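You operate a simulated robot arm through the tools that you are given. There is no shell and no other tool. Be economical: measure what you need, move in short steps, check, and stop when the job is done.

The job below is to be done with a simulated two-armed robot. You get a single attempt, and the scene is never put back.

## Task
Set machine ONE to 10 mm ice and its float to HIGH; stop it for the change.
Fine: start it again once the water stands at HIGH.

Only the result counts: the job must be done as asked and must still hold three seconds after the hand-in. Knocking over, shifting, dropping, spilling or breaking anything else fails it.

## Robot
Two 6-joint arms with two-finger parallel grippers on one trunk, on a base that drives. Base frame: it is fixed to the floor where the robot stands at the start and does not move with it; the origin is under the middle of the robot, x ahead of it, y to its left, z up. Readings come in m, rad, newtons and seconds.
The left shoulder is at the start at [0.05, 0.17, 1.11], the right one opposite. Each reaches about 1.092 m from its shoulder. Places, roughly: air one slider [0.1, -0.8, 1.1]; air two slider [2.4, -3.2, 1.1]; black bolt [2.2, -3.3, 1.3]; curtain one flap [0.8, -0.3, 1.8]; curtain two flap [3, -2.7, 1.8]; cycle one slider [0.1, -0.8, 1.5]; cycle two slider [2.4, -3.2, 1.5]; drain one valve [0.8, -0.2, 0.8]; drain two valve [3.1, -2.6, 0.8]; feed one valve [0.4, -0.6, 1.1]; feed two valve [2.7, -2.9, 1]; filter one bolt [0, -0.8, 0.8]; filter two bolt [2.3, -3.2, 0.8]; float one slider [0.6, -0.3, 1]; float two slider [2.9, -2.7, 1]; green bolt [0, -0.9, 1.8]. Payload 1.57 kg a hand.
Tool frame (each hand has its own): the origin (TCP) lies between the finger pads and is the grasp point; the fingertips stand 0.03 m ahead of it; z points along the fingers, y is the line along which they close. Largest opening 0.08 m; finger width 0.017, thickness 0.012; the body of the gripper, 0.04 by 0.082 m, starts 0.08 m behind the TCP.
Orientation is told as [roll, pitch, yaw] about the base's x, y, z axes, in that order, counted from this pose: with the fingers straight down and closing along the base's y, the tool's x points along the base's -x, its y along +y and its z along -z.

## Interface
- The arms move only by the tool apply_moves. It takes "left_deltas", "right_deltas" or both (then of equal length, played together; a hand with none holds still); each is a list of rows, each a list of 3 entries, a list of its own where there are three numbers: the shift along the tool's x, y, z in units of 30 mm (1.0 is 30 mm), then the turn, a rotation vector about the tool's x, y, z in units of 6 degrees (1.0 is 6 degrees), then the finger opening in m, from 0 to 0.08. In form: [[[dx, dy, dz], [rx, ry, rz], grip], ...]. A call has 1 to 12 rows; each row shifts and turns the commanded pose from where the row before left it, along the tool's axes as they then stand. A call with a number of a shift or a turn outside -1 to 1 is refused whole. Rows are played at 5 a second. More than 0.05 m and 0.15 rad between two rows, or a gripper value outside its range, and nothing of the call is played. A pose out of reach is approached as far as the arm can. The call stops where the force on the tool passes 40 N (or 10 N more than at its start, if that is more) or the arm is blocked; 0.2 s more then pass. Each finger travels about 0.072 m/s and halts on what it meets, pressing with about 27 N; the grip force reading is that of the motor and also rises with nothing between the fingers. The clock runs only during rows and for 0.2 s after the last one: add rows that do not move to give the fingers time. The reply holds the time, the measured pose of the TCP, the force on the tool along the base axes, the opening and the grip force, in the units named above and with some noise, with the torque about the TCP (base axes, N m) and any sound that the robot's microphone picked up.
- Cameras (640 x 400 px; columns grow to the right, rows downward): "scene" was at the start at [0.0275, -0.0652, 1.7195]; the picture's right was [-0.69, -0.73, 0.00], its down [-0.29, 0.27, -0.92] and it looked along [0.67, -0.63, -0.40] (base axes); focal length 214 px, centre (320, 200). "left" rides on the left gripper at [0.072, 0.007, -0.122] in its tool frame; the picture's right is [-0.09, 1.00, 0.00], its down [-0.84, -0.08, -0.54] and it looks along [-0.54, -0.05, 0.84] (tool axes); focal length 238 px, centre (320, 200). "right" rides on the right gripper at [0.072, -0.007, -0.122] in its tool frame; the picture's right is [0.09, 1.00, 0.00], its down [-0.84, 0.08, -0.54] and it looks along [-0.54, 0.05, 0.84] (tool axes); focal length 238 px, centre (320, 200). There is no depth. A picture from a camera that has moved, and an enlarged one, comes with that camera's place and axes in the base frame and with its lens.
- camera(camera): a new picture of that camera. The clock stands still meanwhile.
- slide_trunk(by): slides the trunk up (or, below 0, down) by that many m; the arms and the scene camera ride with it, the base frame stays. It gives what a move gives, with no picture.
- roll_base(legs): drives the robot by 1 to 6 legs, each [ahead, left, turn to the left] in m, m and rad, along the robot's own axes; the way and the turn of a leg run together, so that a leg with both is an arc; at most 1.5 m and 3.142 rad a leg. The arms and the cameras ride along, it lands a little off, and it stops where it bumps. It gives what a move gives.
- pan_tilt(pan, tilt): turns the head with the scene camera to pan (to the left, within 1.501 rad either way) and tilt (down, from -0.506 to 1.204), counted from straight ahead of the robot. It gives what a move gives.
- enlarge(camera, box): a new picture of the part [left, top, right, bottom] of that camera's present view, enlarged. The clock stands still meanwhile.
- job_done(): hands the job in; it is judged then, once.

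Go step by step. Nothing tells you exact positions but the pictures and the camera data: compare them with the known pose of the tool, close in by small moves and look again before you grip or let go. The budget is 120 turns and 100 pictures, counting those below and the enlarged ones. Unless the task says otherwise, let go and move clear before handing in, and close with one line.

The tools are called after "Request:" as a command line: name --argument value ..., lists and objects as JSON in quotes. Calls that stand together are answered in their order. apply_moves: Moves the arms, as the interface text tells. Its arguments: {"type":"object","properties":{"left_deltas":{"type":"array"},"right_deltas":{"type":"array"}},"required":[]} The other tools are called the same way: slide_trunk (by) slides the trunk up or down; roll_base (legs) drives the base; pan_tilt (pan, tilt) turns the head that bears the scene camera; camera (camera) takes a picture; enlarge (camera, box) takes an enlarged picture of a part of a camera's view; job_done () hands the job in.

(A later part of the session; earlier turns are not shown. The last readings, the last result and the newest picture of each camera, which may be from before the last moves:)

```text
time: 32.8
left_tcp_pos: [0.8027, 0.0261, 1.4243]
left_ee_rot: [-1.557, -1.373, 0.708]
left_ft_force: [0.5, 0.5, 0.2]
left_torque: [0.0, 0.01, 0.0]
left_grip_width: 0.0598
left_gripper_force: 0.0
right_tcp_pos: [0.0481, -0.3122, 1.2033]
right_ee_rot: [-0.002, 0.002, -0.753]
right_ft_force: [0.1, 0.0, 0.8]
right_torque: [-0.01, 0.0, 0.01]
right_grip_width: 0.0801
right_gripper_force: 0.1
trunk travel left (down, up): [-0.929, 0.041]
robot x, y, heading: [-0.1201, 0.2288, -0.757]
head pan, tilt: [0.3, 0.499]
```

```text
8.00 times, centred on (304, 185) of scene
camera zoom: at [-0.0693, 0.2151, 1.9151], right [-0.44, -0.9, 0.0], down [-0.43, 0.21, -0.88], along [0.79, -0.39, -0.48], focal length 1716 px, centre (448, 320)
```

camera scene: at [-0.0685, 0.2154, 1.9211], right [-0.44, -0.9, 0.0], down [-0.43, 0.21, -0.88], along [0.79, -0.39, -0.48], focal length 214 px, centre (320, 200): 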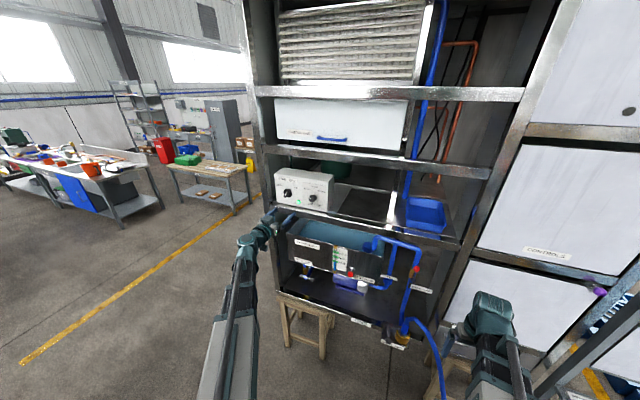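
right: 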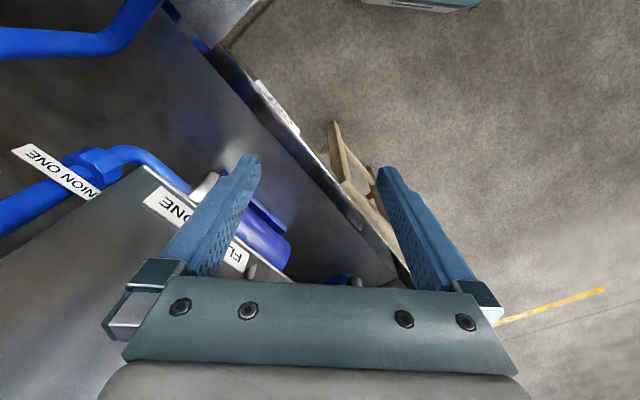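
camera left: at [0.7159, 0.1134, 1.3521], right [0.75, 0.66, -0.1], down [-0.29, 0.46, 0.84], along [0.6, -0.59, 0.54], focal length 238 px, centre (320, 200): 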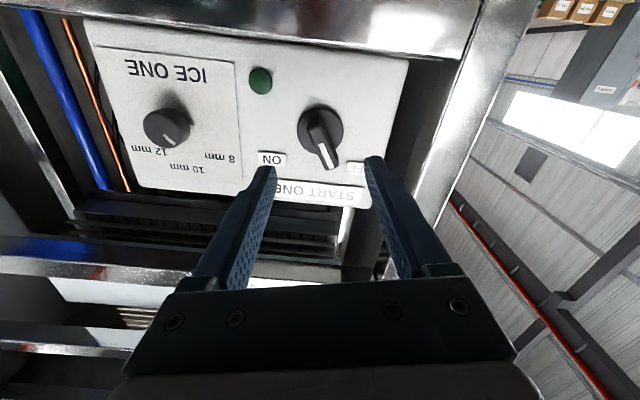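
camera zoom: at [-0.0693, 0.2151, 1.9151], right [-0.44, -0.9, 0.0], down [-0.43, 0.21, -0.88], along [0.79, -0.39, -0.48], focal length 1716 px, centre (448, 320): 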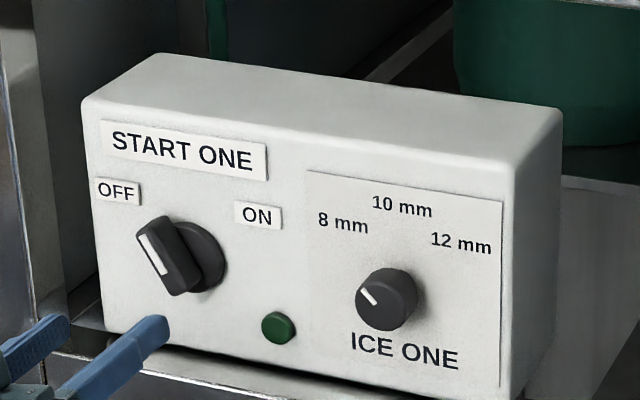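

START is at OFF and the lamp is out. Next the ICE knob: level the hand, shift about 13.5 cm to the right, look.

Request:
apply_moves --left_deltas '[[[0, 0, 0], [0, 0, 1], 0.08], [[0, 0, 0], [0, 0, 0.9], 0.08], [[0, -0.9, 0], [0, 0, 0], 0.08], [[0, -0.9, 0], [0, 0, 0], 0.08], [[0, -0.9, 0], [0, 0, 0], 0.08], [[0, -0.9, 0], [0, 0, 0], 0.08], [[0, -0.9, 0.3], [0, 0, 0], 0.08], [[0, 0, 0], [0, 0, 0], 0.08]]'

Request:
camera --camera "left"

Request:
enlarge --camera "scene" --box '[264, 160, 360, 220]'

```text
time: 34.6
left_tcp_pos: [0.7066, -0.0717, 1.4246]
left_ee_rot: [0.192, -1.568, -1.042]
left_ft_force: [-0.4, -0.2, 0.7]
left_torque: [0.0, -0.01, 0.03]
left_grip_width: 0.0796
left_gripper_force: 0.1
right_tcp_pos: [0.0474, -0.3127, 1.2047]
right_ee_rot: [-0.001, 0.002, -0.754]
right_ft_force: [-0.6, -0.1, 0.8]
right_torque: [-0.08, -0.02, 0.02]
right_grip_width: 0.08
right_gripper_force: 0.0
trunk travel left (down, up): [-0.929, 0.041]
robot x, y, heading: [-0.1206, 0.23, -0.758]
head pan, tilt: [0.3, 0.499]
```

```text
67 pictures are left
camera left: at [0.6313, 0.0248, 1.352], right [0.75, 0.66, 0.09], down [-0.42, 0.35, 0.84], along [0.52, -0.66, 0.54], focal length 238 px, centre (320, 200)
```

left: 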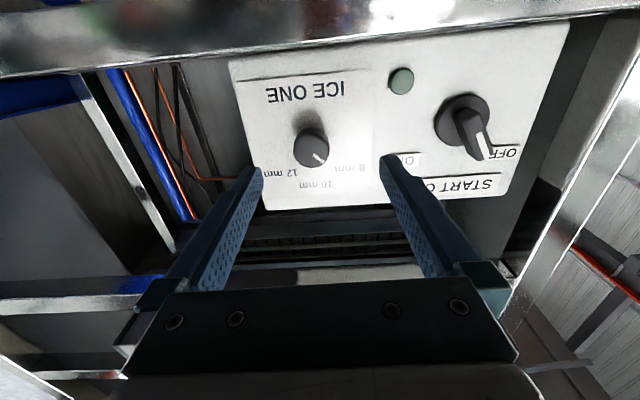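

```text
6.67 times, centred on (312, 190) of scene
camera zoom: at [-0.0689, 0.2153, 1.9151], right [-0.44, -0.9, 0.0], down [-0.43, 0.21, -0.88], along [0.79, -0.39, -0.48], focal length 1430 px, centre (373, 267)
```

zoom: 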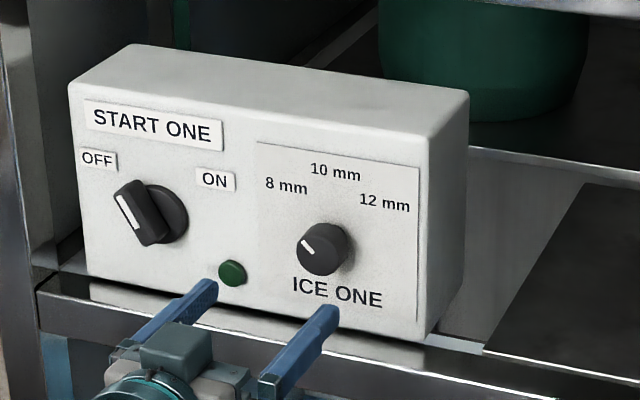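

The ICE knob is 4–5 mm off sideways with its front about 7 cm ahead. I'll centre, pre-roll −22°, and advance 6 cm.

Request:
apply_moves --left_deltas '[[[0, -0.15, 0.5], [0, 0, 0], 0.07], [[0, 0, 0], [0, 0, -1], 0.07], [[0, 0, 0], [0, 0, -1], 0.07], [[0, 0, 0], [0, 0, -1], 0.07], [[0, 0, 0], [0, 0, -0.7], 0.07], [[0, 0, 0.7], [0, 0, 0], 0.07], [[0, 0, 0.6], [0, 0, 0], 0.07]]'

Request:
camera --camera "left"

Request:
enlarge --camera "scene" --box '[264, 160, 360, 220]'

```text
time: 36.2
left_tcp_pos: [0.7387, -0.1166, 1.4241]
left_ee_rot: [-1.565, -1.182, 0.717]
left_ft_force: [0.9, 0.2, 0.8]
left_torque: [0.01, 0.0, 0.02]
left_grip_width: 0.0701
left_gripper_force: 0.0
right_tcp_pos: [0.0485, -0.3121, 1.2038]
right_ee_rot: [-0.002, 0.002, -0.753]
right_ft_force: [0.4, 0.3, -0.9]
right_torque: [0.02, -0.03, -0.03]
right_grip_width: 0.0797
right_gripper_force: 0.0
trunk travel left (down, up): [-0.929, 0.041]
robot x, y, heading: [-0.12, 0.2302, -0.755]
head pan, tilt: [0.3, 0.499]
```

```text
65 pictures are left
camera left: at [0.6434, -0.0378, 1.3547], right [0.72, 0.63, -0.29], down [-0.17, 0.57, 0.81], along [0.67, -0.53, 0.52], focal length 238 px, centre (320, 200)
```

left: 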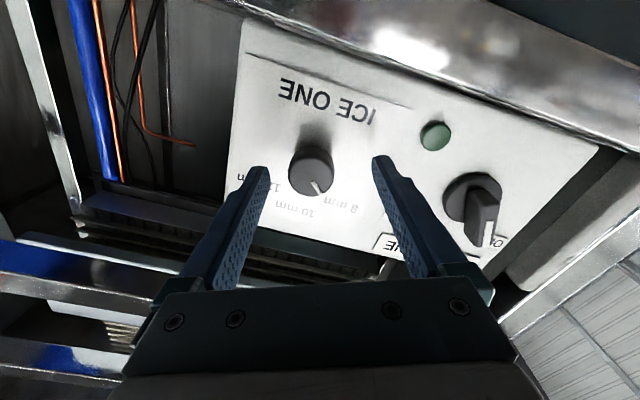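

```text
6.67 times, centred on (312, 190) of scene
camera zoom: at [-0.0689, 0.2146, 1.9151], right [-0.44, -0.9, 0.0], down [-0.43, 0.21, -0.88], along [0.79, -0.39, -0.48], focal length 1430 px, centre (373, 267)
```

zoom: 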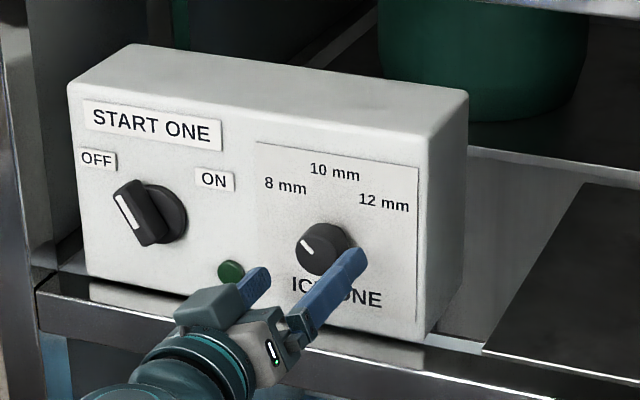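

Request:
apply_moves --left_deltas '[[[0, -0.2, 0], [0, 0, 0], 0.07], [[0, 0, 0.5], [0, 0, 0], 0.07]]'

Request:
enlarge --camera "left" --box '[200, 80, 440, 230]'

```text
time: 36.8
left_tcp_pos: [0.7458, -0.131, 1.4243]
left_ee_rot: [-1.568, -1.184, 0.72]
left_ft_force: [-0.4, -0.2, -0.6]
left_torque: [-0.01, 0.0, -0.02]
left_grip_width: 0.0699
left_gripper_force: 0.2
right_tcp_pos: [0.0481, -0.3126, 1.2036]
right_ee_rot: [-0.001, 0.002, -0.753]
right_ft_force: [0.0, 0.3, 1.0]
right_torque: [0.04, -0.01, 0.01]
right_grip_width: 0.0801
right_gripper_force: 0.0
trunk travel left (down, up): [-0.929, 0.041]
robot x, y, heading: [-0.1214, 0.2253, -0.752]
head pan, tilt: [0.3, 0.499]
```

```text
2.67 times, centred on (320, 155) of left
camera zoom: at [0.6505, -0.0528, 1.3546], right [0.72, 0.63, -0.29], down [-0.17, 0.57, 0.8], along [0.67, -0.53, 0.52], focal length 636 px, centre (320, 320)
```

zoom: 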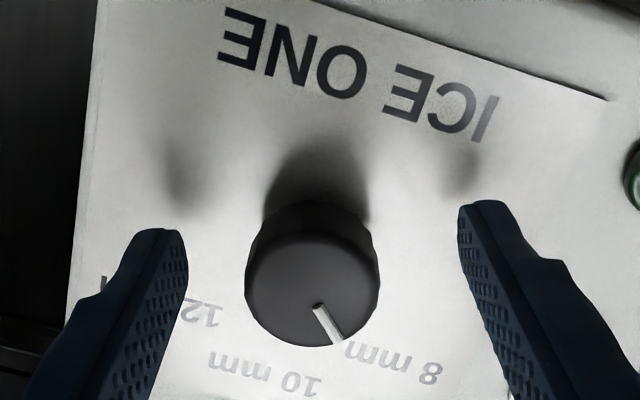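

Good alignment; closing on the knob after a 2 mm shift.

Request:
apply_moves --left_deltas '[[[0, -0.08, 0], [0, 0, 0], 0.05], [[0, 0, 0], [0, 0, 0], 0.0], [[0, 0, 0], [0, 0, 0], 0.0], [[0, 0, 0], [0, 0, 0], 0.0], [[0, 0, 0], [0, 0, 0], 0.0]]'

Request:
enlarge --camera "left" --box '[200, 80, 440, 230]'

```text
time: 37.6
left_tcp_pos: [0.7425, -0.1348, 1.4172]
left_ee_rot: [-1.544, -1.196, 0.687]
left_ft_force: [-28.0, 10.5, -97.8]
left_torque: [0.64, 1.06, -0.03]
left_grip_width: 0.0198
left_gripper_force: 26.6
left hand out of reach, approached as far as the arm can: row 1
right_tcp_pos: [0.0517, -0.3137, 1.2004]
right_ee_rot: [-0.004, 0.007, -0.755]
right_ft_force: [0.4, -1.0, 0.3]
right_torque: [0.01, 0.02, -0.03]
right_grip_width: 0.08
right_gripper_force: 0.1
trunk travel left (down, up): [-0.929, 0.041]
robot x, y, heading: [-0.1232, 0.2323, -0.752]
head pan, tilt: [0.3, 0.499]
stopped in row 3 (left hand): the force on the tool passed its limit at 49 N (the readings are from after the stop); the commanded pose is now the measured one
```

```text
2.67 times, centred on (320, 155) of left
camera zoom: at [0.648, -0.0552, 1.3485], right [0.72, 0.63, -0.28], down [-0.17, 0.56, 0.81], along [0.67, -0.54, 0.51], focal length 636 px, centre (320, 320)
```

zoom: 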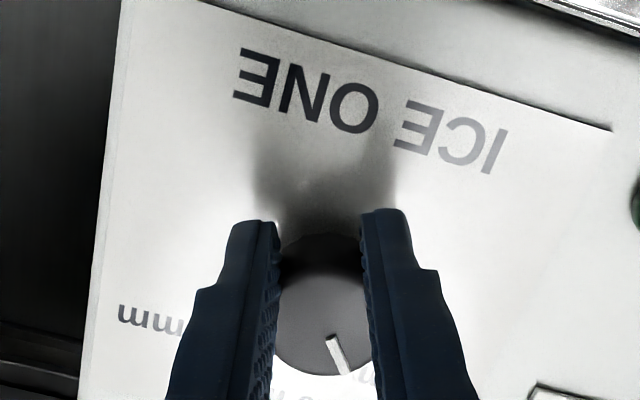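

The fingers slipped toward the knob's lower edge: the knob sits higher than the hand, as the triangulation (1.433) said. I'll open and look before raising.

Request:
apply_moves --left_deltas '[[[0, 0, 0], [0, 0, 0], 0.03], [[0, 0, 0], [0, 0, 0], 0.06], [[0, 0, 0], [0, 0, 0], 0.07], [[0, 0, 0], [0, 0, 0], 0.07]]'

Request:
camera --camera "left"

Request:
enlarge --camera "scene" --box '[264, 160, 360, 220]'

```text
time: 37.9
left_tcp_pos: [0.7372, -0.1327, 1.4244]
left_ee_rot: [-1.555, -1.196, 0.702]
left_ft_force: [2.8, 1.6, -0.5]
left_torque: [-0.02, -0.01, -0.33]
left_grip_width: 0.0361
left_gripper_force: 4.1
right_tcp_pos: [0.0456, -0.311, 1.2058]
right_ee_rot: [-0.003, 0.0, -0.755]
right_ft_force: [-0.5, -0.3, -0.6]
right_torque: [-0.02, -0.04, 0.02]
right_grip_width: 0.0799
right_gripper_force: 0.0
trunk travel left (down, up): [-0.929, 0.041]
robot x, y, heading: [-0.125, 0.2296, -0.759]
head pan, tilt: [0.3, 0.499]
stopped in row 1 (left hand): the force on the tool passed its limit at 122 N (the readings are from after the stop); the commanded pose is now the measured one
```

```text
61 pictures are left
camera left: at [0.6417, -0.0519, 1.3561], right [0.72, 0.63, -0.28], down [-0.18, 0.56, 0.81], along [0.67, -0.54, 0.52], focal length 238 px, centre (320, 200)
```

left: 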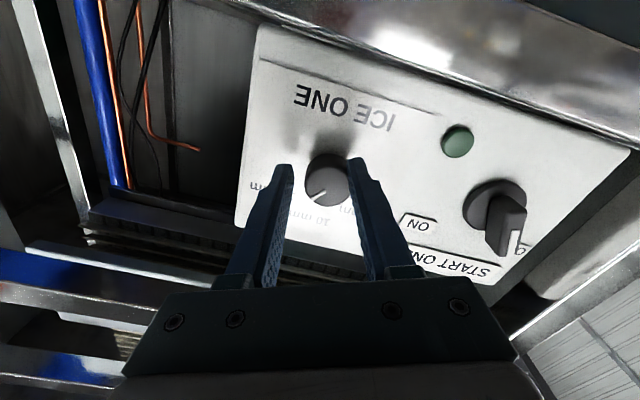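

```text
6.67 times, centred on (312, 190) of scene
camera zoom: at [-0.0713, 0.2153, 1.9164], right [-0.44, -0.9, 0.0], down [-0.43, 0.21, -0.88], along [0.79, -0.39, -0.48], focal length 1430 px, centre (373, 267)
```

zoom: 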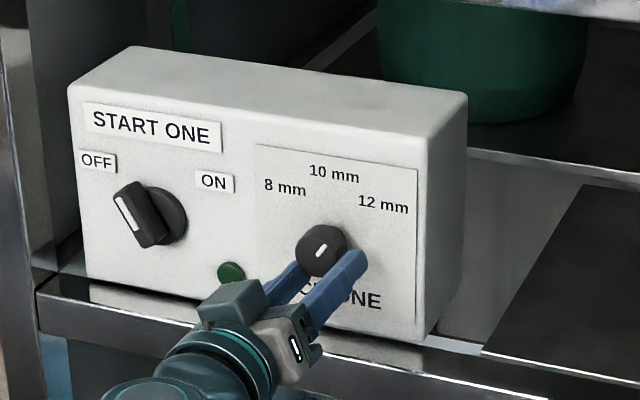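

Request:
enlarge --camera "left" --box '[230, 120, 390, 220]'

Request:
enlarge --camera "scene" --box '[296, 178, 336, 203]'

```text
4.00 times, centred on (310, 170) of left
camera zoom: at [0.6417, -0.0519, 1.3561], right [0.72, 0.63, -0.28], down [-0.18, 0.56, 0.81], along [0.67, -0.54, 0.52], focal length 953 px, centre (360, 320)
```

zoom: 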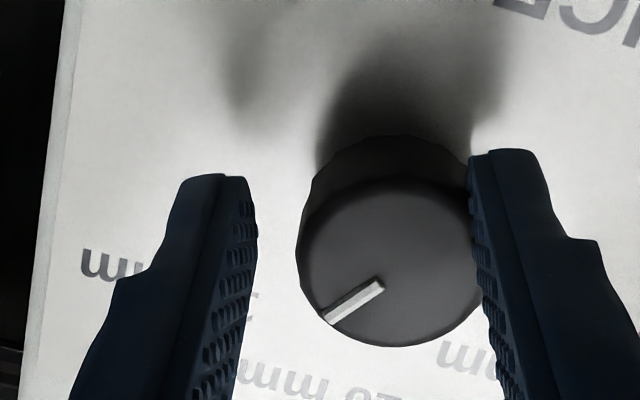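

```text
16.00 times, centred on (316, 190) of scene
camera zoom: at [-0.0713, 0.2153, 1.9164], right [-0.44, -0.9, 0.0], down [-0.43, 0.21, -0.88], along [0.79, -0.39, -0.48], focal length 3432 px, centre (384, 352)
```

zoom: 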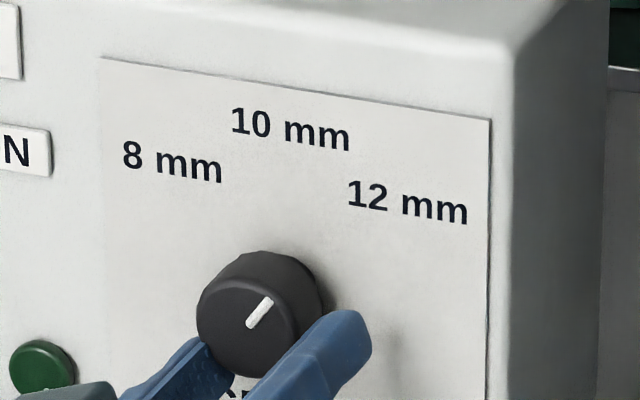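

The rub turned the pointer past 10 toward 12; I'll set it properly. Open wide, raise 8 mm by the trunk, and look again.

Request:
apply_moves --left_deltas '[[[0, 0, 0], [0, 0, 0], 0.06], [[0, 0, 0], [0, 0, 0], 0.07], [[0, 0, 0], [0, 0, 0], 0.07]]'

Request:
slide_trunk --by 0.008

Request:
camera --camera "left"

Request:
enlarge --camera "scene" --box '[280, 170, 344, 210]'

```text
time: 38.7
left_tcp_pos: [0.7349, -0.133, 1.4215]
left_ee_rot: [-1.553, -1.199, 0.695]
left_ft_force: [1.1, -0.2, 0.4]
left_torque: [0.0, -0.02, -0.03]
left_grip_width: 0.0701
left_gripper_force: 0.1
right_tcp_pos: [0.0474, -0.3113, 1.2045]
right_ee_rot: [-0.003, 0.002, -0.754]
right_ft_force: [-0.3, -0.2, 0.3]
right_torque: [0.0, 0.01, 0.01]
right_grip_width: 0.0803
right_gripper_force: 0.0
trunk travel left (down, up): [-0.929, 0.041]
robot x, y, heading: [-0.1244, 0.2278, -0.759]
head pan, tilt: [0.3, 0.499]
```

```text
time: 39.2
left_tcp_pos: [0.735, -0.1323, 1.4311]
left_ee_rot: [-1.555, -1.199, 0.695]
left_ft_force: [-1.3, 0.4, 0.1]
left_torque: [-0.01, -0.01, -0.01]
left_grip_width: 0.0699
left_gripper_force: 0.1
right_tcp_pos: [0.0473, -0.311, 1.212]
right_ee_rot: [-0.002, 0.001, -0.755]
right_ft_force: [0.5, -0.5, 0.2]
right_torque: [0.0, 0.01, -0.01]
right_grip_width: 0.0799
right_gripper_force: 0.0
trunk travel left (down, up): [-0.937, 0.033]
robot x, y, heading: [-0.1229, 0.2254, -0.755]
head pan, tilt: [0.3, 0.499]
```

```text
57 pictures are left
camera left: at [0.6417, -0.0526, 1.362], right [0.73, 0.63, -0.28], down [-0.17, 0.56, 0.81], along [0.66, -0.54, 0.52], focal length 238 px, centre (320, 200)
```

left: 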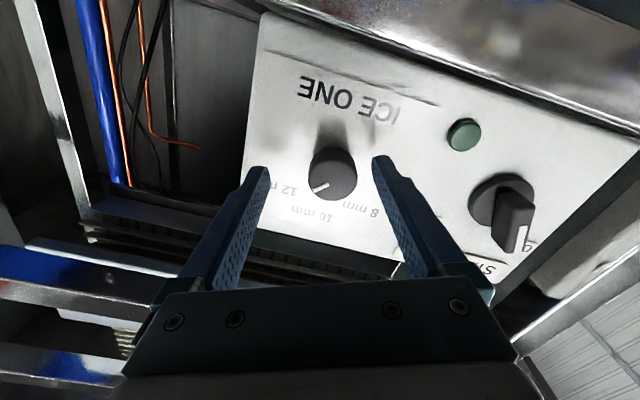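

```text
10.00 times, centred on (312, 190) of scene
camera zoom: at [-0.0697, 0.215, 1.9231], right [-0.44, -0.9, 0.0], down [-0.43, 0.21, -0.88], along [0.79, -0.39, -0.48], focal length 2145 px, centre (400, 300)
```

zoom: 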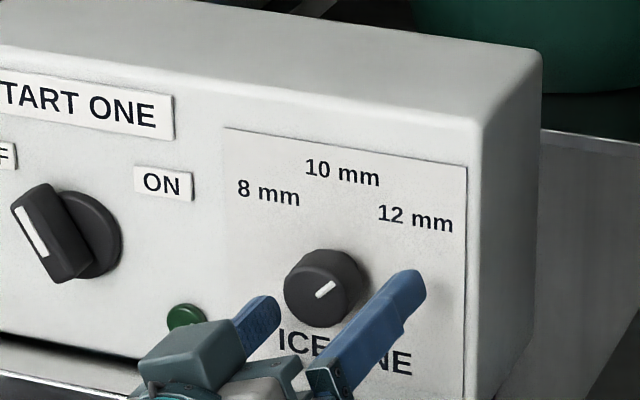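

In both views the knob axis is about 6 mm left and 4–5 mm above the tool axis. I'll correct and advance 1.7 cm, still open.

Request:
apply_moves --left_deltas '[[[-0.17, 0.22, 0], [0, 0, 0], 0.07], [[0, 0, 0.55], [0, 0, 0], 0.07], [[0, 0, 0], [0, 0, 0], 0.07]]'

Request:
enlarge --camera "left" --box '[200, 80, 440, 230]'

Request:
enlarge --camera "scene" --box '[280, 170, 344, 210]'

```text
time: 40.0
left_tcp_pos: [0.7514, -0.1402, 1.4325]
left_ee_rot: [-1.564, -1.199, 0.706]
left_ft_force: [-0.3, 0.3, -0.9]
left_torque: [-0.02, 0.03, -0.01]
left_grip_width: 0.07
left_gripper_force: 0.1
right_tcp_pos: [0.0471, -0.3118, 1.2108]
right_ee_rot: [-0.003, 0.002, -0.754]
right_ft_force: [-0.1, 0.5, 0.2]
right_torque: [-0.02, -0.01, -0.01]
right_grip_width: 0.08
right_gripper_force: 0.0
trunk travel left (down, up): [-0.937, 0.033]
robot x, y, heading: [-0.1228, 0.2272, -0.757]
head pan, tilt: [0.3, 0.499]
```

```text
2.67 times, centred on (320, 155) of left
camera zoom: at [0.6582, -0.0603, 1.3626], right [0.73, 0.63, -0.28], down [-0.18, 0.56, 0.81], along [0.66, -0.54, 0.52], focal length 636 px, centre (320, 320)
```

zoom: 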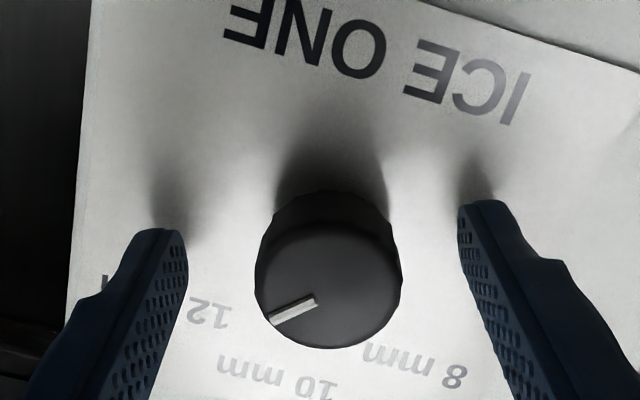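

```text
10.00 times, centred on (312, 190) of scene
camera zoom: at [-0.0701, 0.2156, 1.9231], right [-0.44, -0.9, 0.0], down [-0.43, 0.21, -0.88], along [0.79, -0.39, -0.48], focal length 2145 px, centre (400, 300)
```

zoom: 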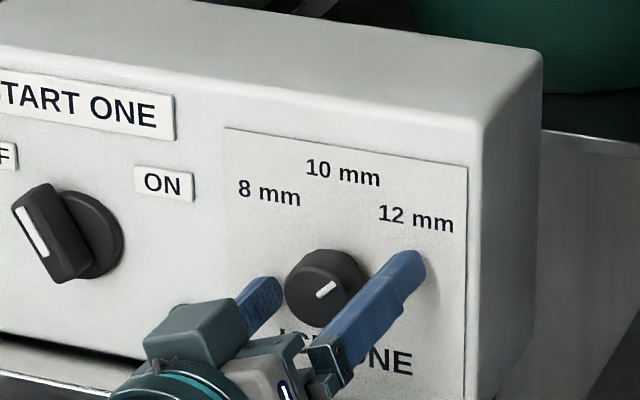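

Now centred in both views. Closing.

Request:
apply_moves --left_deltas '[[[0, 0, 0], [0, 0, 0], 0.045], [[0, 0, 0], [0, 0, 0], 0.03], [[0, 0, 0], [0, 0, 0], 0.025], [[0, 0, 0], [0, 0, 0], 0.02]]'

Request:
enlarge --camera "left" --box '[200, 80, 440, 230]'

```text
time: 41.0
left_tcp_pos: [0.7543, -0.1398, 1.4306]
left_ee_rot: [-1.561, -1.2, 0.707]
left_ft_force: [3.9, 3.0, -3.4]
left_torque: [0.41, 0.45, 1.26]
left_grip_width: 0.0343
left_gripper_force: 41.8
right_tcp_pos: [0.0468, -0.3109, 1.2126]
right_ee_rot: [-0.002, 0.002, -0.754]
right_ft_force: [-0.4, 0.2, -0.1]
right_torque: [-0.01, -0.01, 0.03]
right_grip_width: 0.0799
right_gripper_force: 0.1
trunk travel left (down, up): [-0.937, 0.033]
robot x, y, heading: [-0.1215, 0.2293, -0.752]
head pan, tilt: [0.3, 0.499]
```

```text
2.67 times, centred on (320, 155) of left
camera zoom: at [0.6597, -0.0597, 1.3619], right [0.73, 0.63, -0.28], down [-0.18, 0.56, 0.81], along [0.67, -0.54, 0.52], focal length 636 px, centre (320, 320)
```

zoom: 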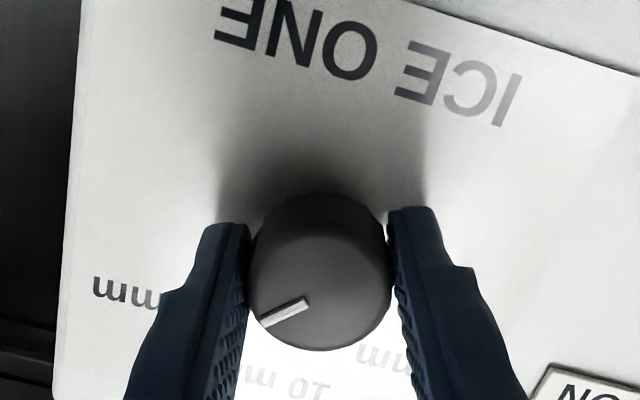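

Held squarely (34 mm). The pointer is about 40° past 10, so I turn back in steps.

Request:
apply_moves --left_deltas '[[[0, 0, 0], [0, 0, -1], 0.02], [[0, 0, 0], [0, 0, -1], 0.02], [[0, 0, 0], [0, 0, -1], 0.02], [[0, 0, 0], [0, 0, -1], 0.02], [[0, 0, 0], [0, 0, -1], 0.02]]'

Request:
camera --camera "left"

Request:
enlarge --camera "scene" --box '[280, 170, 344, 210]'

```text
time: 42.2
left_tcp_pos: [0.7529, -0.1405, 1.4299]
left_ee_rot: [-1.567, -0.671, 0.712]
left_ft_force: [8.0, -1.5, 8.6]
left_torque: [0.39, 0.34, 1.08]
left_grip_width: 0.0341
left_gripper_force: 41.6
right_tcp_pos: [0.0476, -0.3123, 1.2132]
right_ee_rot: [-0.002, 0.003, -0.755]
right_ft_force: [0.8, 0.1, 0.3]
right_torque: [0.05, 0.01, 0.03]
right_grip_width: 0.0799
right_gripper_force: 0.2
trunk travel left (down, up): [-0.937, 0.033]
robot x, y, heading: [-0.122, 0.2279, -0.761]
head pan, tilt: [0.3, 0.499]
```

```text
52 pictures are left
camera left: at [0.6352, -0.0809, 1.3816], right [0.52, 0.45, -0.72], down [0.11, 0.81, 0.58], along [0.85, -0.38, 0.37], focal length 238 px, centre (320, 200)
```

left: 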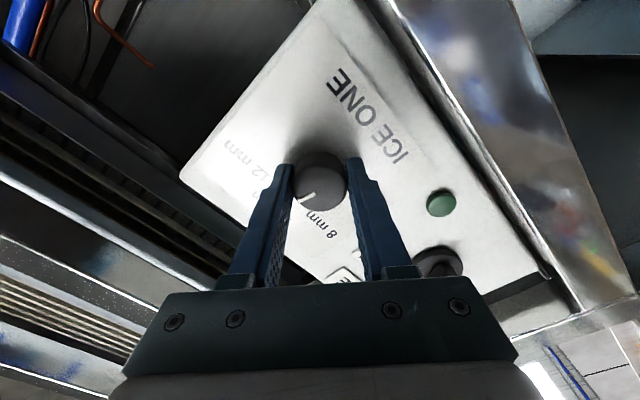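

```text
10.00 times, centred on (312, 190) of scene
camera zoom: at [-0.0688, 0.2152, 1.9232], right [-0.44, -0.9, 0.0], down [-0.43, 0.21, -0.88], along [0.79, -0.39, -0.48], focal length 2145 px, centre (400, 300)
```

zoom: 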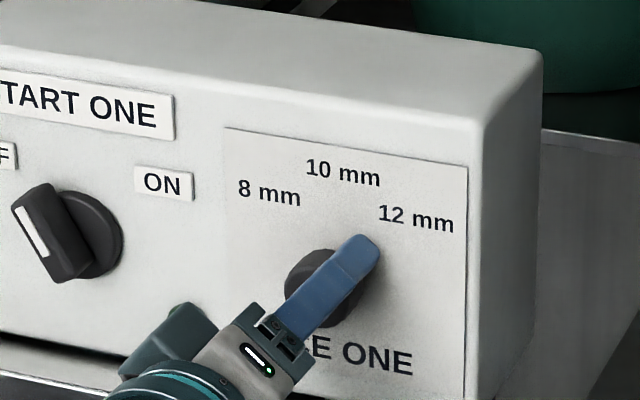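

Request:
enlarge --camera "left" --box '[200, 100, 440, 250]'

```text
2.67 times, centred on (320, 175) of left
camera zoom: at [0.6352, -0.0809, 1.3816], right [0.52, 0.45, -0.72], down [0.11, 0.81, 0.58], along [0.85, -0.38, 0.37], focal length 636 px, centre (320, 267)
```

zoom: 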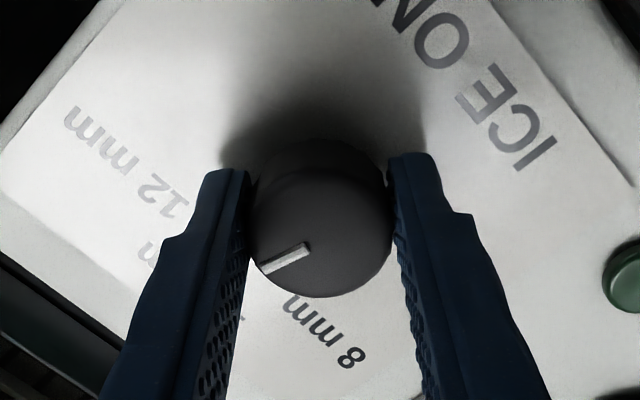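

The knob turns with the hand; by the ray geometry about 15° remain to vertical. Finishing.

Request:
apply_moves --left_deltas '[[[0, 0, 0], [0, 0, -1], 0.02], [[0, 0, 0], [0, 0, -1], 0.02], [[0, 0, 0], [0, 0, -0.6], 0.02], [[0, 0, 0], [0, 0, 0], 0.02], [[0, 0, 0], [0, 0, 0], 0.06], [[0, 0, 0], [0, 0, 0], 0.07], [[0, 0, -0.7], [0, 0, 0], 0.07], [[0, 0, -1], [0, 0, 0], 0.07], [[0, 0, -1], [0, 0, 0], 0.07]]'

Request:
enlarge --camera "scene" --box '[280, 170, 344, 210]'

Request:
camera --camera "left"

```text
time: 44.2
left_tcp_pos: [0.6965, -0.0774, 1.4312]
left_ee_rot: [-1.566, -0.403, 0.708]
left_ft_force: [0.4, 0.1, 0.5]
left_torque: [0.02, 0.0, 0.03]
left_grip_width: 0.0703
left_gripper_force: 0.1
right_tcp_pos: [0.0458, -0.3124, 1.2115]
right_ee_rot: [-0.002, 0.003, -0.755]
right_ft_force: [0.0, -0.5, 0.1]
right_torque: [-0.03, -0.02, -0.01]
right_grip_width: 0.0802
right_gripper_force: 0.1
trunk travel left (down, up): [-0.937, 0.033]
robot x, y, heading: [-0.1245, 0.2305, -0.756]
head pan, tilt: [0.3, 0.499]
```

```text
10.00 times, centred on (312, 190) of scene
camera zoom: at [-0.0704, 0.2156, 1.9231], right [-0.44, -0.9, 0.0], down [-0.43, 0.21, -0.88], along [0.79, -0.39, -0.48], focal length 2145 px, centre (400, 300)
```

zoom: 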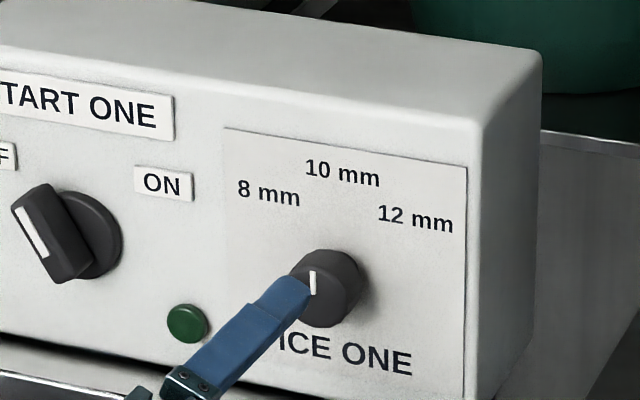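

```text
48 pictures are left
camera left: at [0.5701, -0.0259, 1.3976], right [0.36, 0.31, -0.88], down [0.21, 0.89, 0.4], along [0.91, -0.33, 0.25], focal length 238 px, centre (320, 200)
```

left: 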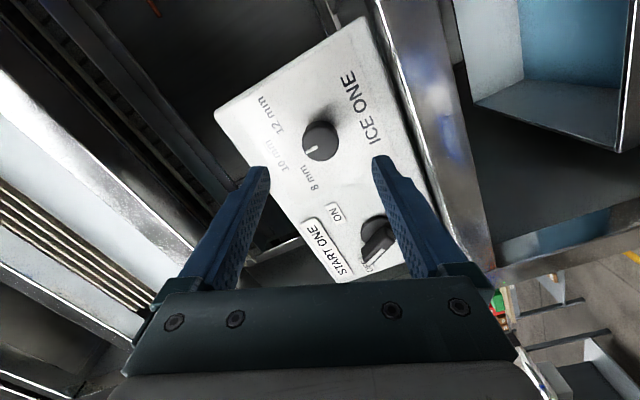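

ICE points straight at 10 mm and START is at OFF. Now for the float: level the hand, retract, shift right, then lower the trunk.

Request:
apply_moves --left_deltas '[[[0, 0, -1], [0, 0, 1], 0.08], [[0, 0, -1], [0, 0, 1], 0.08], [[0, 0, -1], [0, 0, 1], 0.08], [[0, 0, 0], [0, 0, 1], 0.08], [[0, 0, 0], [0, 0, 1], 0.08], [[0, 0, 0], [0, 0, 1], 0.08], [[0, 0, 0], [0, 0, 1], 0.08], [[0, 0, 0], [0, 0, 1], 0.08], [[0, 0, 0], [0, 0, 1], 0.08], [[0, 0, 0], [0, 0, 1], 0.08], [[0, 0, 0], [0, 0, 1], 0.08]]'

Request:
apply_moves --left_deltas '[[[0, -1, 0], [0, 0, 0], 0.08], [[0, -1, 0], [0, 0, 0], 0.08], [[0, -1, 0], [0, 0, 0], 0.08], [[0, -1, 0], [0, 0, 0], 0.08], [[0, -1, 0], [0, 0, 0], 0.08]]'

Request:
slide_trunk --by -0.39

Request:
camera --camera "left"

Request:
camera --camera "scene"

```text
time: 46.6
left_tcp_pos: [0.6403, -0.0114, 1.4302]
left_ee_rot: [-1.164, -1.554, 0.306]
left_ft_force: [0.0, 0.0, 0.6]
left_torque: [0.05, -0.03, 0.01]
left_grip_width: 0.0801
left_gripper_force: 0.0
left hand out of reach, approached as far as the arm can: row 2
right_tcp_pos: [0.0462, -0.3125, 1.2129]
right_ee_rot: [-0.001, 0.001, -0.754]
right_ft_force: [0.1, 0.3, -1.4]
right_torque: [0.01, 0.02, 0.01]
right_grip_width: 0.0799
right_gripper_force: 0.0
trunk travel left (down, up): [-0.937, 0.033]
robot x, y, heading: [-0.1184, 0.2289, -0.759]
head pan, tilt: [0.3, 0.499]
```

```text
time: 47.8
left_tcp_pos: [0.5291, -0.108, 1.4314]
left_ee_rot: [-1.241, -1.555, 0.382]
left_ft_force: [-0.3, -0.8, -0.5]
left_torque: [-0.01, 0.02, 0.0]
left_grip_width: 0.0801
left_gripper_force: 0.1
right_tcp_pos: [0.0466, -0.311, 1.2118]
right_ee_rot: [-0.001, 0.001, -0.754]
right_ft_force: [-0.3, -0.2, 0.0]
right_torque: [-0.01, -0.02, 0.02]
right_grip_width: 0.08
right_gripper_force: 0.0
trunk travel left (down, up): [-0.937, 0.033]
robot x, y, heading: [-0.1189, 0.2264, -0.758]
head pan, tilt: [0.3, 0.499]
```

```text
time: 51.6
left_tcp_pos: [0.5289, -0.1081, 1.041]
left_ee_rot: [-1.258, -1.552, 0.398]
left_ft_force: [0.3, 0.4, 0.5]
left_torque: [0.03, -0.02, 0.0]
left_grip_width: 0.0802
left_gripper_force: 0.1
right_tcp_pos: [0.0473, -0.3124, 0.8225]
right_ee_rot: [-0.001, 0.003, -0.753]
right_ft_force: [-0.4, -0.1, -0.3]
right_torque: [0.02, 0.01, -0.01]
right_grip_width: 0.0801
right_gripper_force: 0.1
trunk travel left (down, up): [-0.547, 0.423]
robot x, y, heading: [-0.1224, 0.2274, -0.754]
head pan, tilt: [0.3, 0.499]
```

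```text
47 pictures are left
camera left: at [0.4535, -0.011, 0.9696], right [0.76, 0.65, 0.08], down [-0.4, 0.37, 0.84], along [0.52, -0.67, 0.54], focal length 238 px, centre (320, 200)
```

left: 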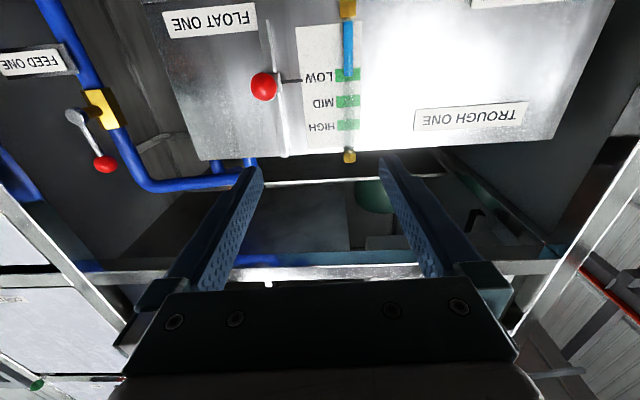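

```text
46 pictures are left
camera scene: at [-0.0699, 0.2151, 1.5331], right [-0.44, -0.9, 0.0], down [-0.43, 0.21, -0.88], along [0.79, -0.39, -0.48], focal length 214 px, centre (320, 200)
```

scene: 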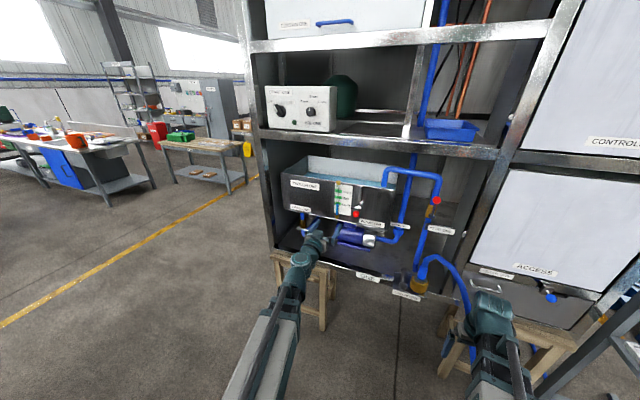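

The float's red ball is at about [0.611, -0.306, 1.005] with its pointer at LOW; the gauge stands at LOW. I'll lower 3.5 cm, shift right and approach.

Request:
slide_trunk --by -0.036

Request:
apply_moves --left_deltas '[[[0, -1, 0], [0, 0, 0], 0.08], [[0, -1, 0], [0, 0, 0], 0.08], [[0, -0.2, 1], [0, 0, 0], 0.08], [[0, 0, 1], [0, 0, 0], 0.08], [[0, 0, 1], [0, 0, 0], 0.08], [[0, 0, 1], [0, 0, 0], 0.08], [[0, 0, 0], [0, 0, 0], 0.08]]'

Request:
camera --camera "left"

Request:
enlarge --camera "scene" --box '[280, 170, 408, 250]'

```text
time: 52.4
left_tcp_pos: [0.5284, -0.108, 1.0054]
left_ee_rot: [-1.26, -1.553, 0.401]
left_ft_force: [-0.3, 1.0, 0.0]
left_torque: [0.01, 0.01, 0.02]
left_grip_width: 0.0801
left_gripper_force: 0.1
right_tcp_pos: [0.0464, -0.312, 0.785]
right_ee_rot: [-0.002, 0.001, -0.753]
right_ft_force: [-0.3, -0.8, 0.4]
right_torque: [-0.03, 0.0, -0.01]
right_grip_width: 0.0802
right_gripper_force: 0.1
trunk travel left (down, up): [-0.511, 0.459]
robot x, y, heading: [-0.1207, 0.2309, -0.754]
head pan, tilt: [0.3, 0.499]
```

```text
time: 54.0
left_tcp_pos: [0.5548, -0.2432, 1.0054]
left_ee_rot: [-1.224, -1.554, 0.365]
left_ft_force: [-0.3, 0.2, 0.6]
left_torque: [0.0, 0.02, 0.02]
left_grip_width: 0.0801
left_gripper_force: 0.1
right_tcp_pos: [0.0462, -0.3124, 0.7857]
right_ee_rot: [-0.003, 0.002, -0.754]
right_ft_force: [-0.1, -0.4, 0.2]
right_torque: [0.0, -0.02, 0.0]
right_grip_width: 0.0803
right_gripper_force: 0.2
trunk travel left (down, up): [-0.511, 0.459]
robot x, y, heading: [-0.118, 0.228, -0.76]
head pan, tilt: [0.3, 0.499]
```

```text
45 pictures are left
camera left: at [0.4792, -0.146, 0.9334], right [0.75, 0.65, 0.08], down [-0.4, 0.36, 0.84], along [0.52, -0.67, 0.54], focal length 238 px, centre (320, 200)
```

left: 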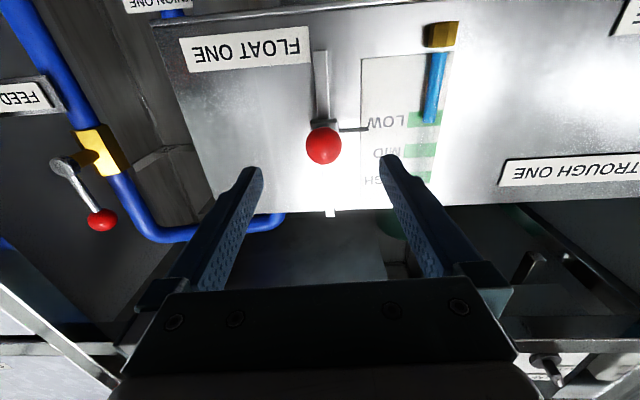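

```text
5.00 times, centred on (344, 210) of scene
camera zoom: at [-0.0698, 0.215, 1.4971], right [-0.44, -0.9, 0.0], down [-0.43, 0.21, -0.88], along [0.79, -0.39, -0.48], focal length 1072 px, centre (200, 150)
```

zoom: 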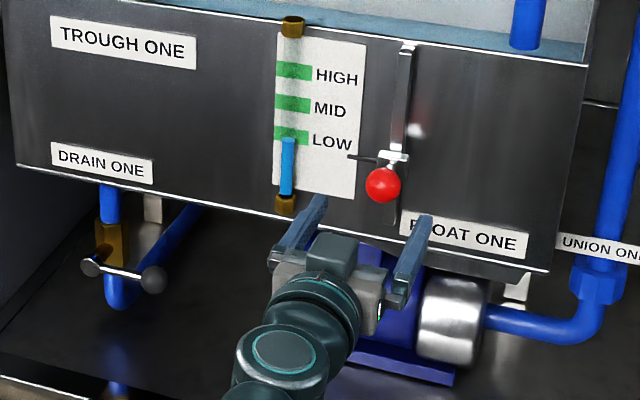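

The ball is ~7.8 cm ahead and centred. I'll advance and close on it.

Request:
apply_moves --left_deltas '[[[0, 0.08, 0.8], [0, 0, 0], 0.08], [[0, 0, 0.8], [0, 0, 0], 0.08], [[0, 0, 0.7], [0, 0, 0], 0.08], [[0, 0, 0], [0, 0, 0], 0.08]]'

Request:
camera --camera "left"

Request:
enlarge --camera "scene" --box '[312, 180, 392, 230]'

```text
time: 55.0
left_tcp_pos: [0.6019, -0.2931, 1.0049]
left_ee_rot: [-1.147, -1.553, 0.287]
left_ft_force: [-0.3, -0.5, -0.6]
left_torque: [0.01, 0.0, 0.01]
left_grip_width: 0.0799
left_gripper_force: 0.1
right_tcp_pos: [0.0476, -0.3113, 0.7863]
right_ee_rot: [-0.001, 0.002, -0.753]
right_ft_force: [-0.1, -0.4, 0.5]
right_torque: [0.01, 0.02, -0.02]
right_grip_width: 0.08
right_gripper_force: 0.0
trunk travel left (down, up): [-0.511, 0.459]
robot x, y, heading: [-0.1218, 0.2279, -0.756]
head pan, tilt: [0.3, 0.499]
```

```text
43 pictures are left
camera left: at [0.527, -0.1958, 0.9333], right [0.76, 0.65, 0.08], down [-0.4, 0.36, 0.84], along [0.52, -0.67, 0.53], focal length 238 px, centre (320, 200)
```

left: 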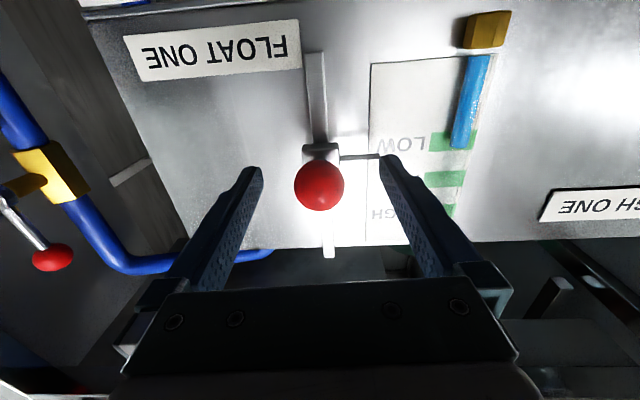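

```text
8.00 times, centred on (352, 205) of scene
camera zoom: at [-0.0698, 0.215, 1.4971], right [-0.44, -0.9, 0.0], down [-0.43, 0.21, -0.88], along [0.79, -0.39, -0.48], focal length 1716 px, centre (64, 160)
```

zoom: 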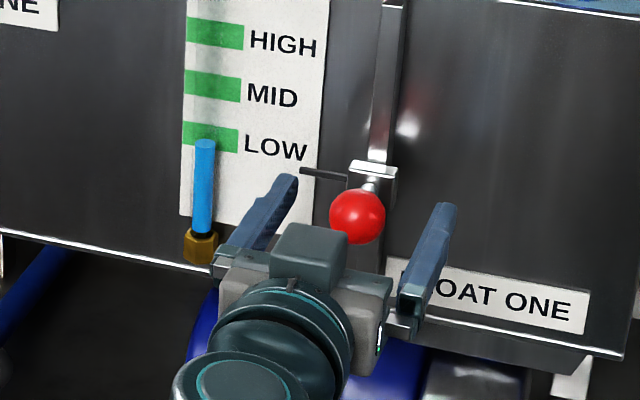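

Request:
apply_moves --left_deltas '[[[0, 0, 0], [0, 0, 0], 0.05], [[0, 0, 0], [0, 0, 0], 0.035], [[0, 0, 0], [0, 0, 0], 0.02], [[0, 0, 0], [0, 0, 0], 0.02]]'

Request:
slide_trunk --by 0.02

Request:
camera --camera "left"

Request:
enlarge --camera "scene" --box '[312, 180, 392, 230]'

```text
time: 56.0
left_tcp_pos: [0.6014, -0.2926, 1.0039]
left_ee_rot: [-1.145, -1.553, 0.285]
left_ft_force: [-0.8, -0.8, -0.9]
left_torque: [0.01, -0.02, -0.06]
left_grip_width: 0.0307
left_gripper_force: 39.9
right_tcp_pos: [0.0475, -0.3125, 0.7869]
right_ee_rot: [-0.002, 0.001, -0.756]
right_ft_force: [0.7, -0.9, 0.0]
right_torque: [-0.03, 0.02, -0.03]
right_grip_width: 0.08
right_gripper_force: 0.0
trunk travel left (down, up): [-0.511, 0.459]
robot x, y, heading: [-0.1195, 0.23, -0.757]
head pan, tilt: [0.3, 0.499]
```

```text
time: 56.6
left_tcp_pos: [0.6016, -0.2924, 1.0265]
left_ee_rot: [-1.155, -1.553, 0.297]
left_ft_force: [-1.0, -1.3, 2.9]
left_torque: [0.03, 0.03, -0.08]
left_grip_width: 0.0313
left_gripper_force: 39.4
right_tcp_pos: [0.0467, -0.3126, 0.807]
right_ee_rot: [-0.002, 0.003, -0.754]
right_ft_force: [-0.3, -0.4, 0.2]
right_torque: [-0.01, 0.04, 0.0]
right_grip_width: 0.0802
right_gripper_force: 0.1
trunk travel left (down, up): [-0.531, 0.439]
robot x, y, heading: [-0.1215, 0.2284, -0.754]
head pan, tilt: [0.3, 0.499]
```

```text
41 pictures are left
camera left: at [0.5267, -0.1959, 0.9537], right [0.76, 0.65, 0.08], down [-0.4, 0.36, 0.84], along [0.52, -0.67, 0.53], focal length 238 px, centre (320, 200)
```

left: 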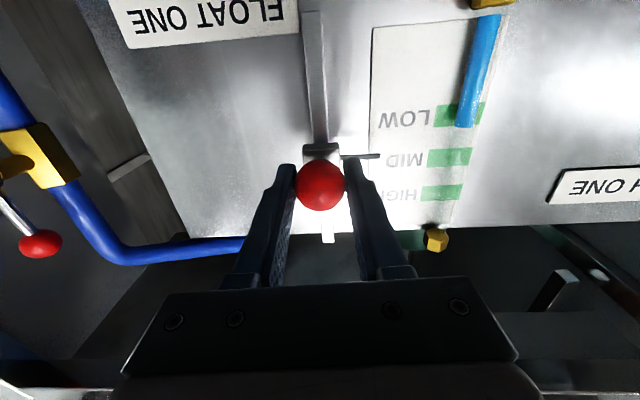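

```text
8.00 times, centred on (352, 205) of scene
camera zoom: at [-0.0702, 0.215, 1.5173], right [-0.44, -0.9, 0.0], down [-0.43, 0.21, -0.88], along [0.79, -0.39, -0.48], focal length 1716 px, centre (64, 160)
```

zoom: 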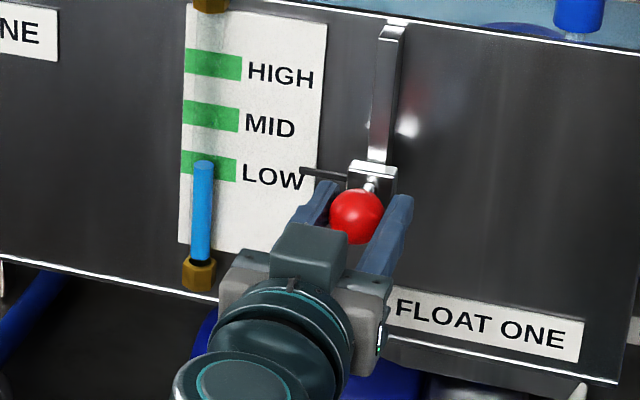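

The slider follows. By both views the mark spacing is about 34 mm, so about 47 mm remain to HIGH.

Request:
slide_trunk --by 0.045

Request:
enlarge --camera "left" --box '[280, 70, 520, 220]'

Request:
enlarge --camera "scene" --box '[312, 180, 392, 230]'

```text
time: 57.5
left_tcp_pos: [0.6015, -0.2923, 1.07]
left_ee_rot: [-1.156, -1.554, 0.297]
left_ft_force: [-2.1, -2.0, 3.0]
left_torque: [-0.09, -0.06, -0.07]
left_grip_width: 0.0309
left_gripper_force: 40.2
right_tcp_pos: [0.0466, -0.3125, 0.8511]
right_ee_rot: [-0.001, 0.002, -0.754]
right_ft_force: [0.1, 0.2, 0.4]
right_torque: [0.0, -0.02, 0.03]
right_grip_width: 0.08
right_gripper_force: 0.0
trunk travel left (down, up): [-0.576, 0.394]
robot x, y, heading: [-0.1221, 0.2332, -0.754]
head pan, tilt: [0.3, 0.499]
```

```text
2.67 times, centred on (400, 145) of left
camera zoom: at [0.5267, -0.1959, 0.9987], right [0.76, 0.65, 0.08], down [-0.4, 0.36, 0.84], along [0.52, -0.67, 0.53], focal length 636 px, centre (107, 347)
```

zoom: 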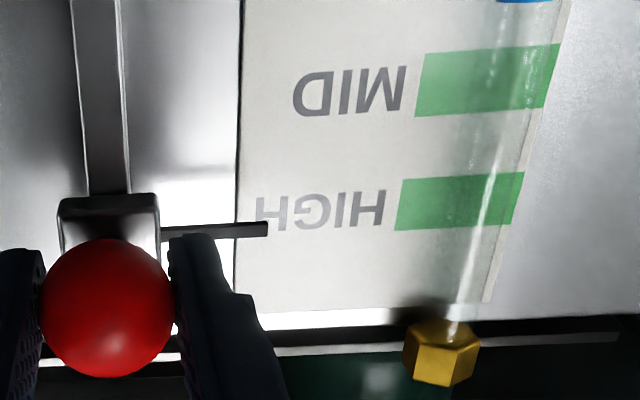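

```text
8.00 times, centred on (352, 205) of scene
camera zoom: at [-0.0703, 0.215, 1.5622], right [-0.44, -0.9, 0.0], down [-0.43, 0.21, -0.88], along [0.79, -0.39, -0.48], focal length 1716 px, centre (64, 160)
```

zoom: 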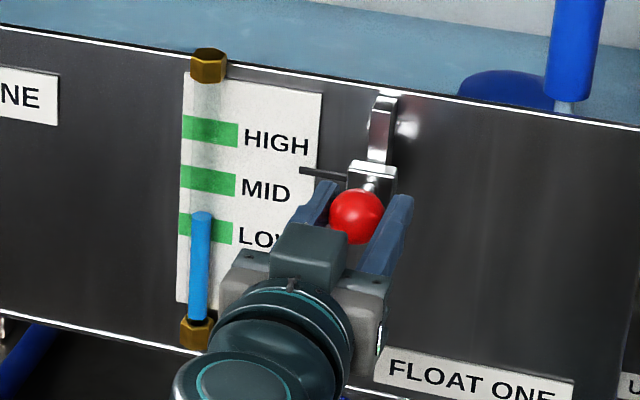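

By parallax the pointer is still about 4 mm under HIGH; I raise by that.

Request:
slide_trunk --by 0.004

Request:
enlarge --camera "left" --box '[280, 70, 520, 220]'

Request:
enlarge --camera "scene" --box '[312, 180, 392, 230]'

```text
time: 58.1
left_tcp_pos: [0.6012, -0.293, 1.0736]
left_ee_rot: [-1.148, -1.554, 0.288]
left_ft_force: [-2.6, -0.9, 0.0]
left_torque: [0.03, 0.03, -0.02]
left_grip_width: 0.0312
left_gripper_force: 40.3
right_tcp_pos: [0.0462, -0.3124, 0.8554]
right_ee_rot: [-0.003, 0.0, -0.753]
right_ft_force: [-0.2, -0.7, 0.4]
right_torque: [-0.03, -0.01, 0.0]
right_grip_width: 0.0799
right_gripper_force: 0.0
trunk travel left (down, up): [-0.58, 0.39]
robot x, y, heading: [-0.1199, 0.2288, -0.759]
head pan, tilt: [0.3, 0.499]
```

```text
2.67 times, centred on (400, 145) of left
camera zoom: at [0.5267, -0.1959, 1.0025], right [0.76, 0.65, 0.08], down [-0.4, 0.36, 0.84], along [0.52, -0.67, 0.53], focal length 636 px, centre (107, 347)
```

zoom: 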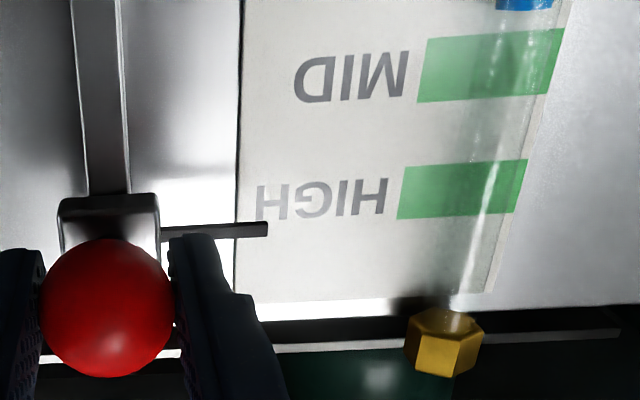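

```text
8.00 times, centred on (352, 205) of scene
camera zoom: at [-0.0702, 0.2149, 1.5661], right [-0.44, -0.9, 0.0], down [-0.43, 0.21, -0.88], along [0.79, -0.39, -0.48], focal length 1716 px, centre (64, 160)
```

zoom: 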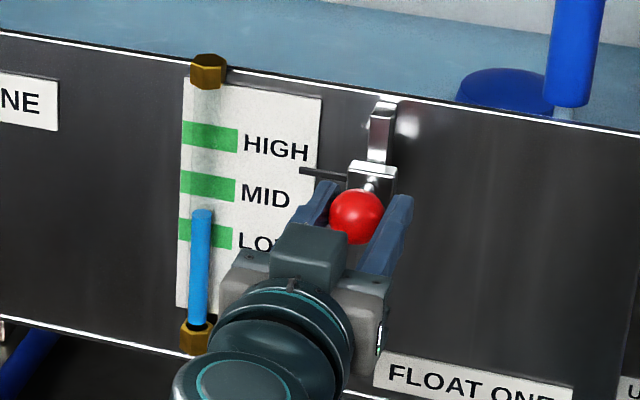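

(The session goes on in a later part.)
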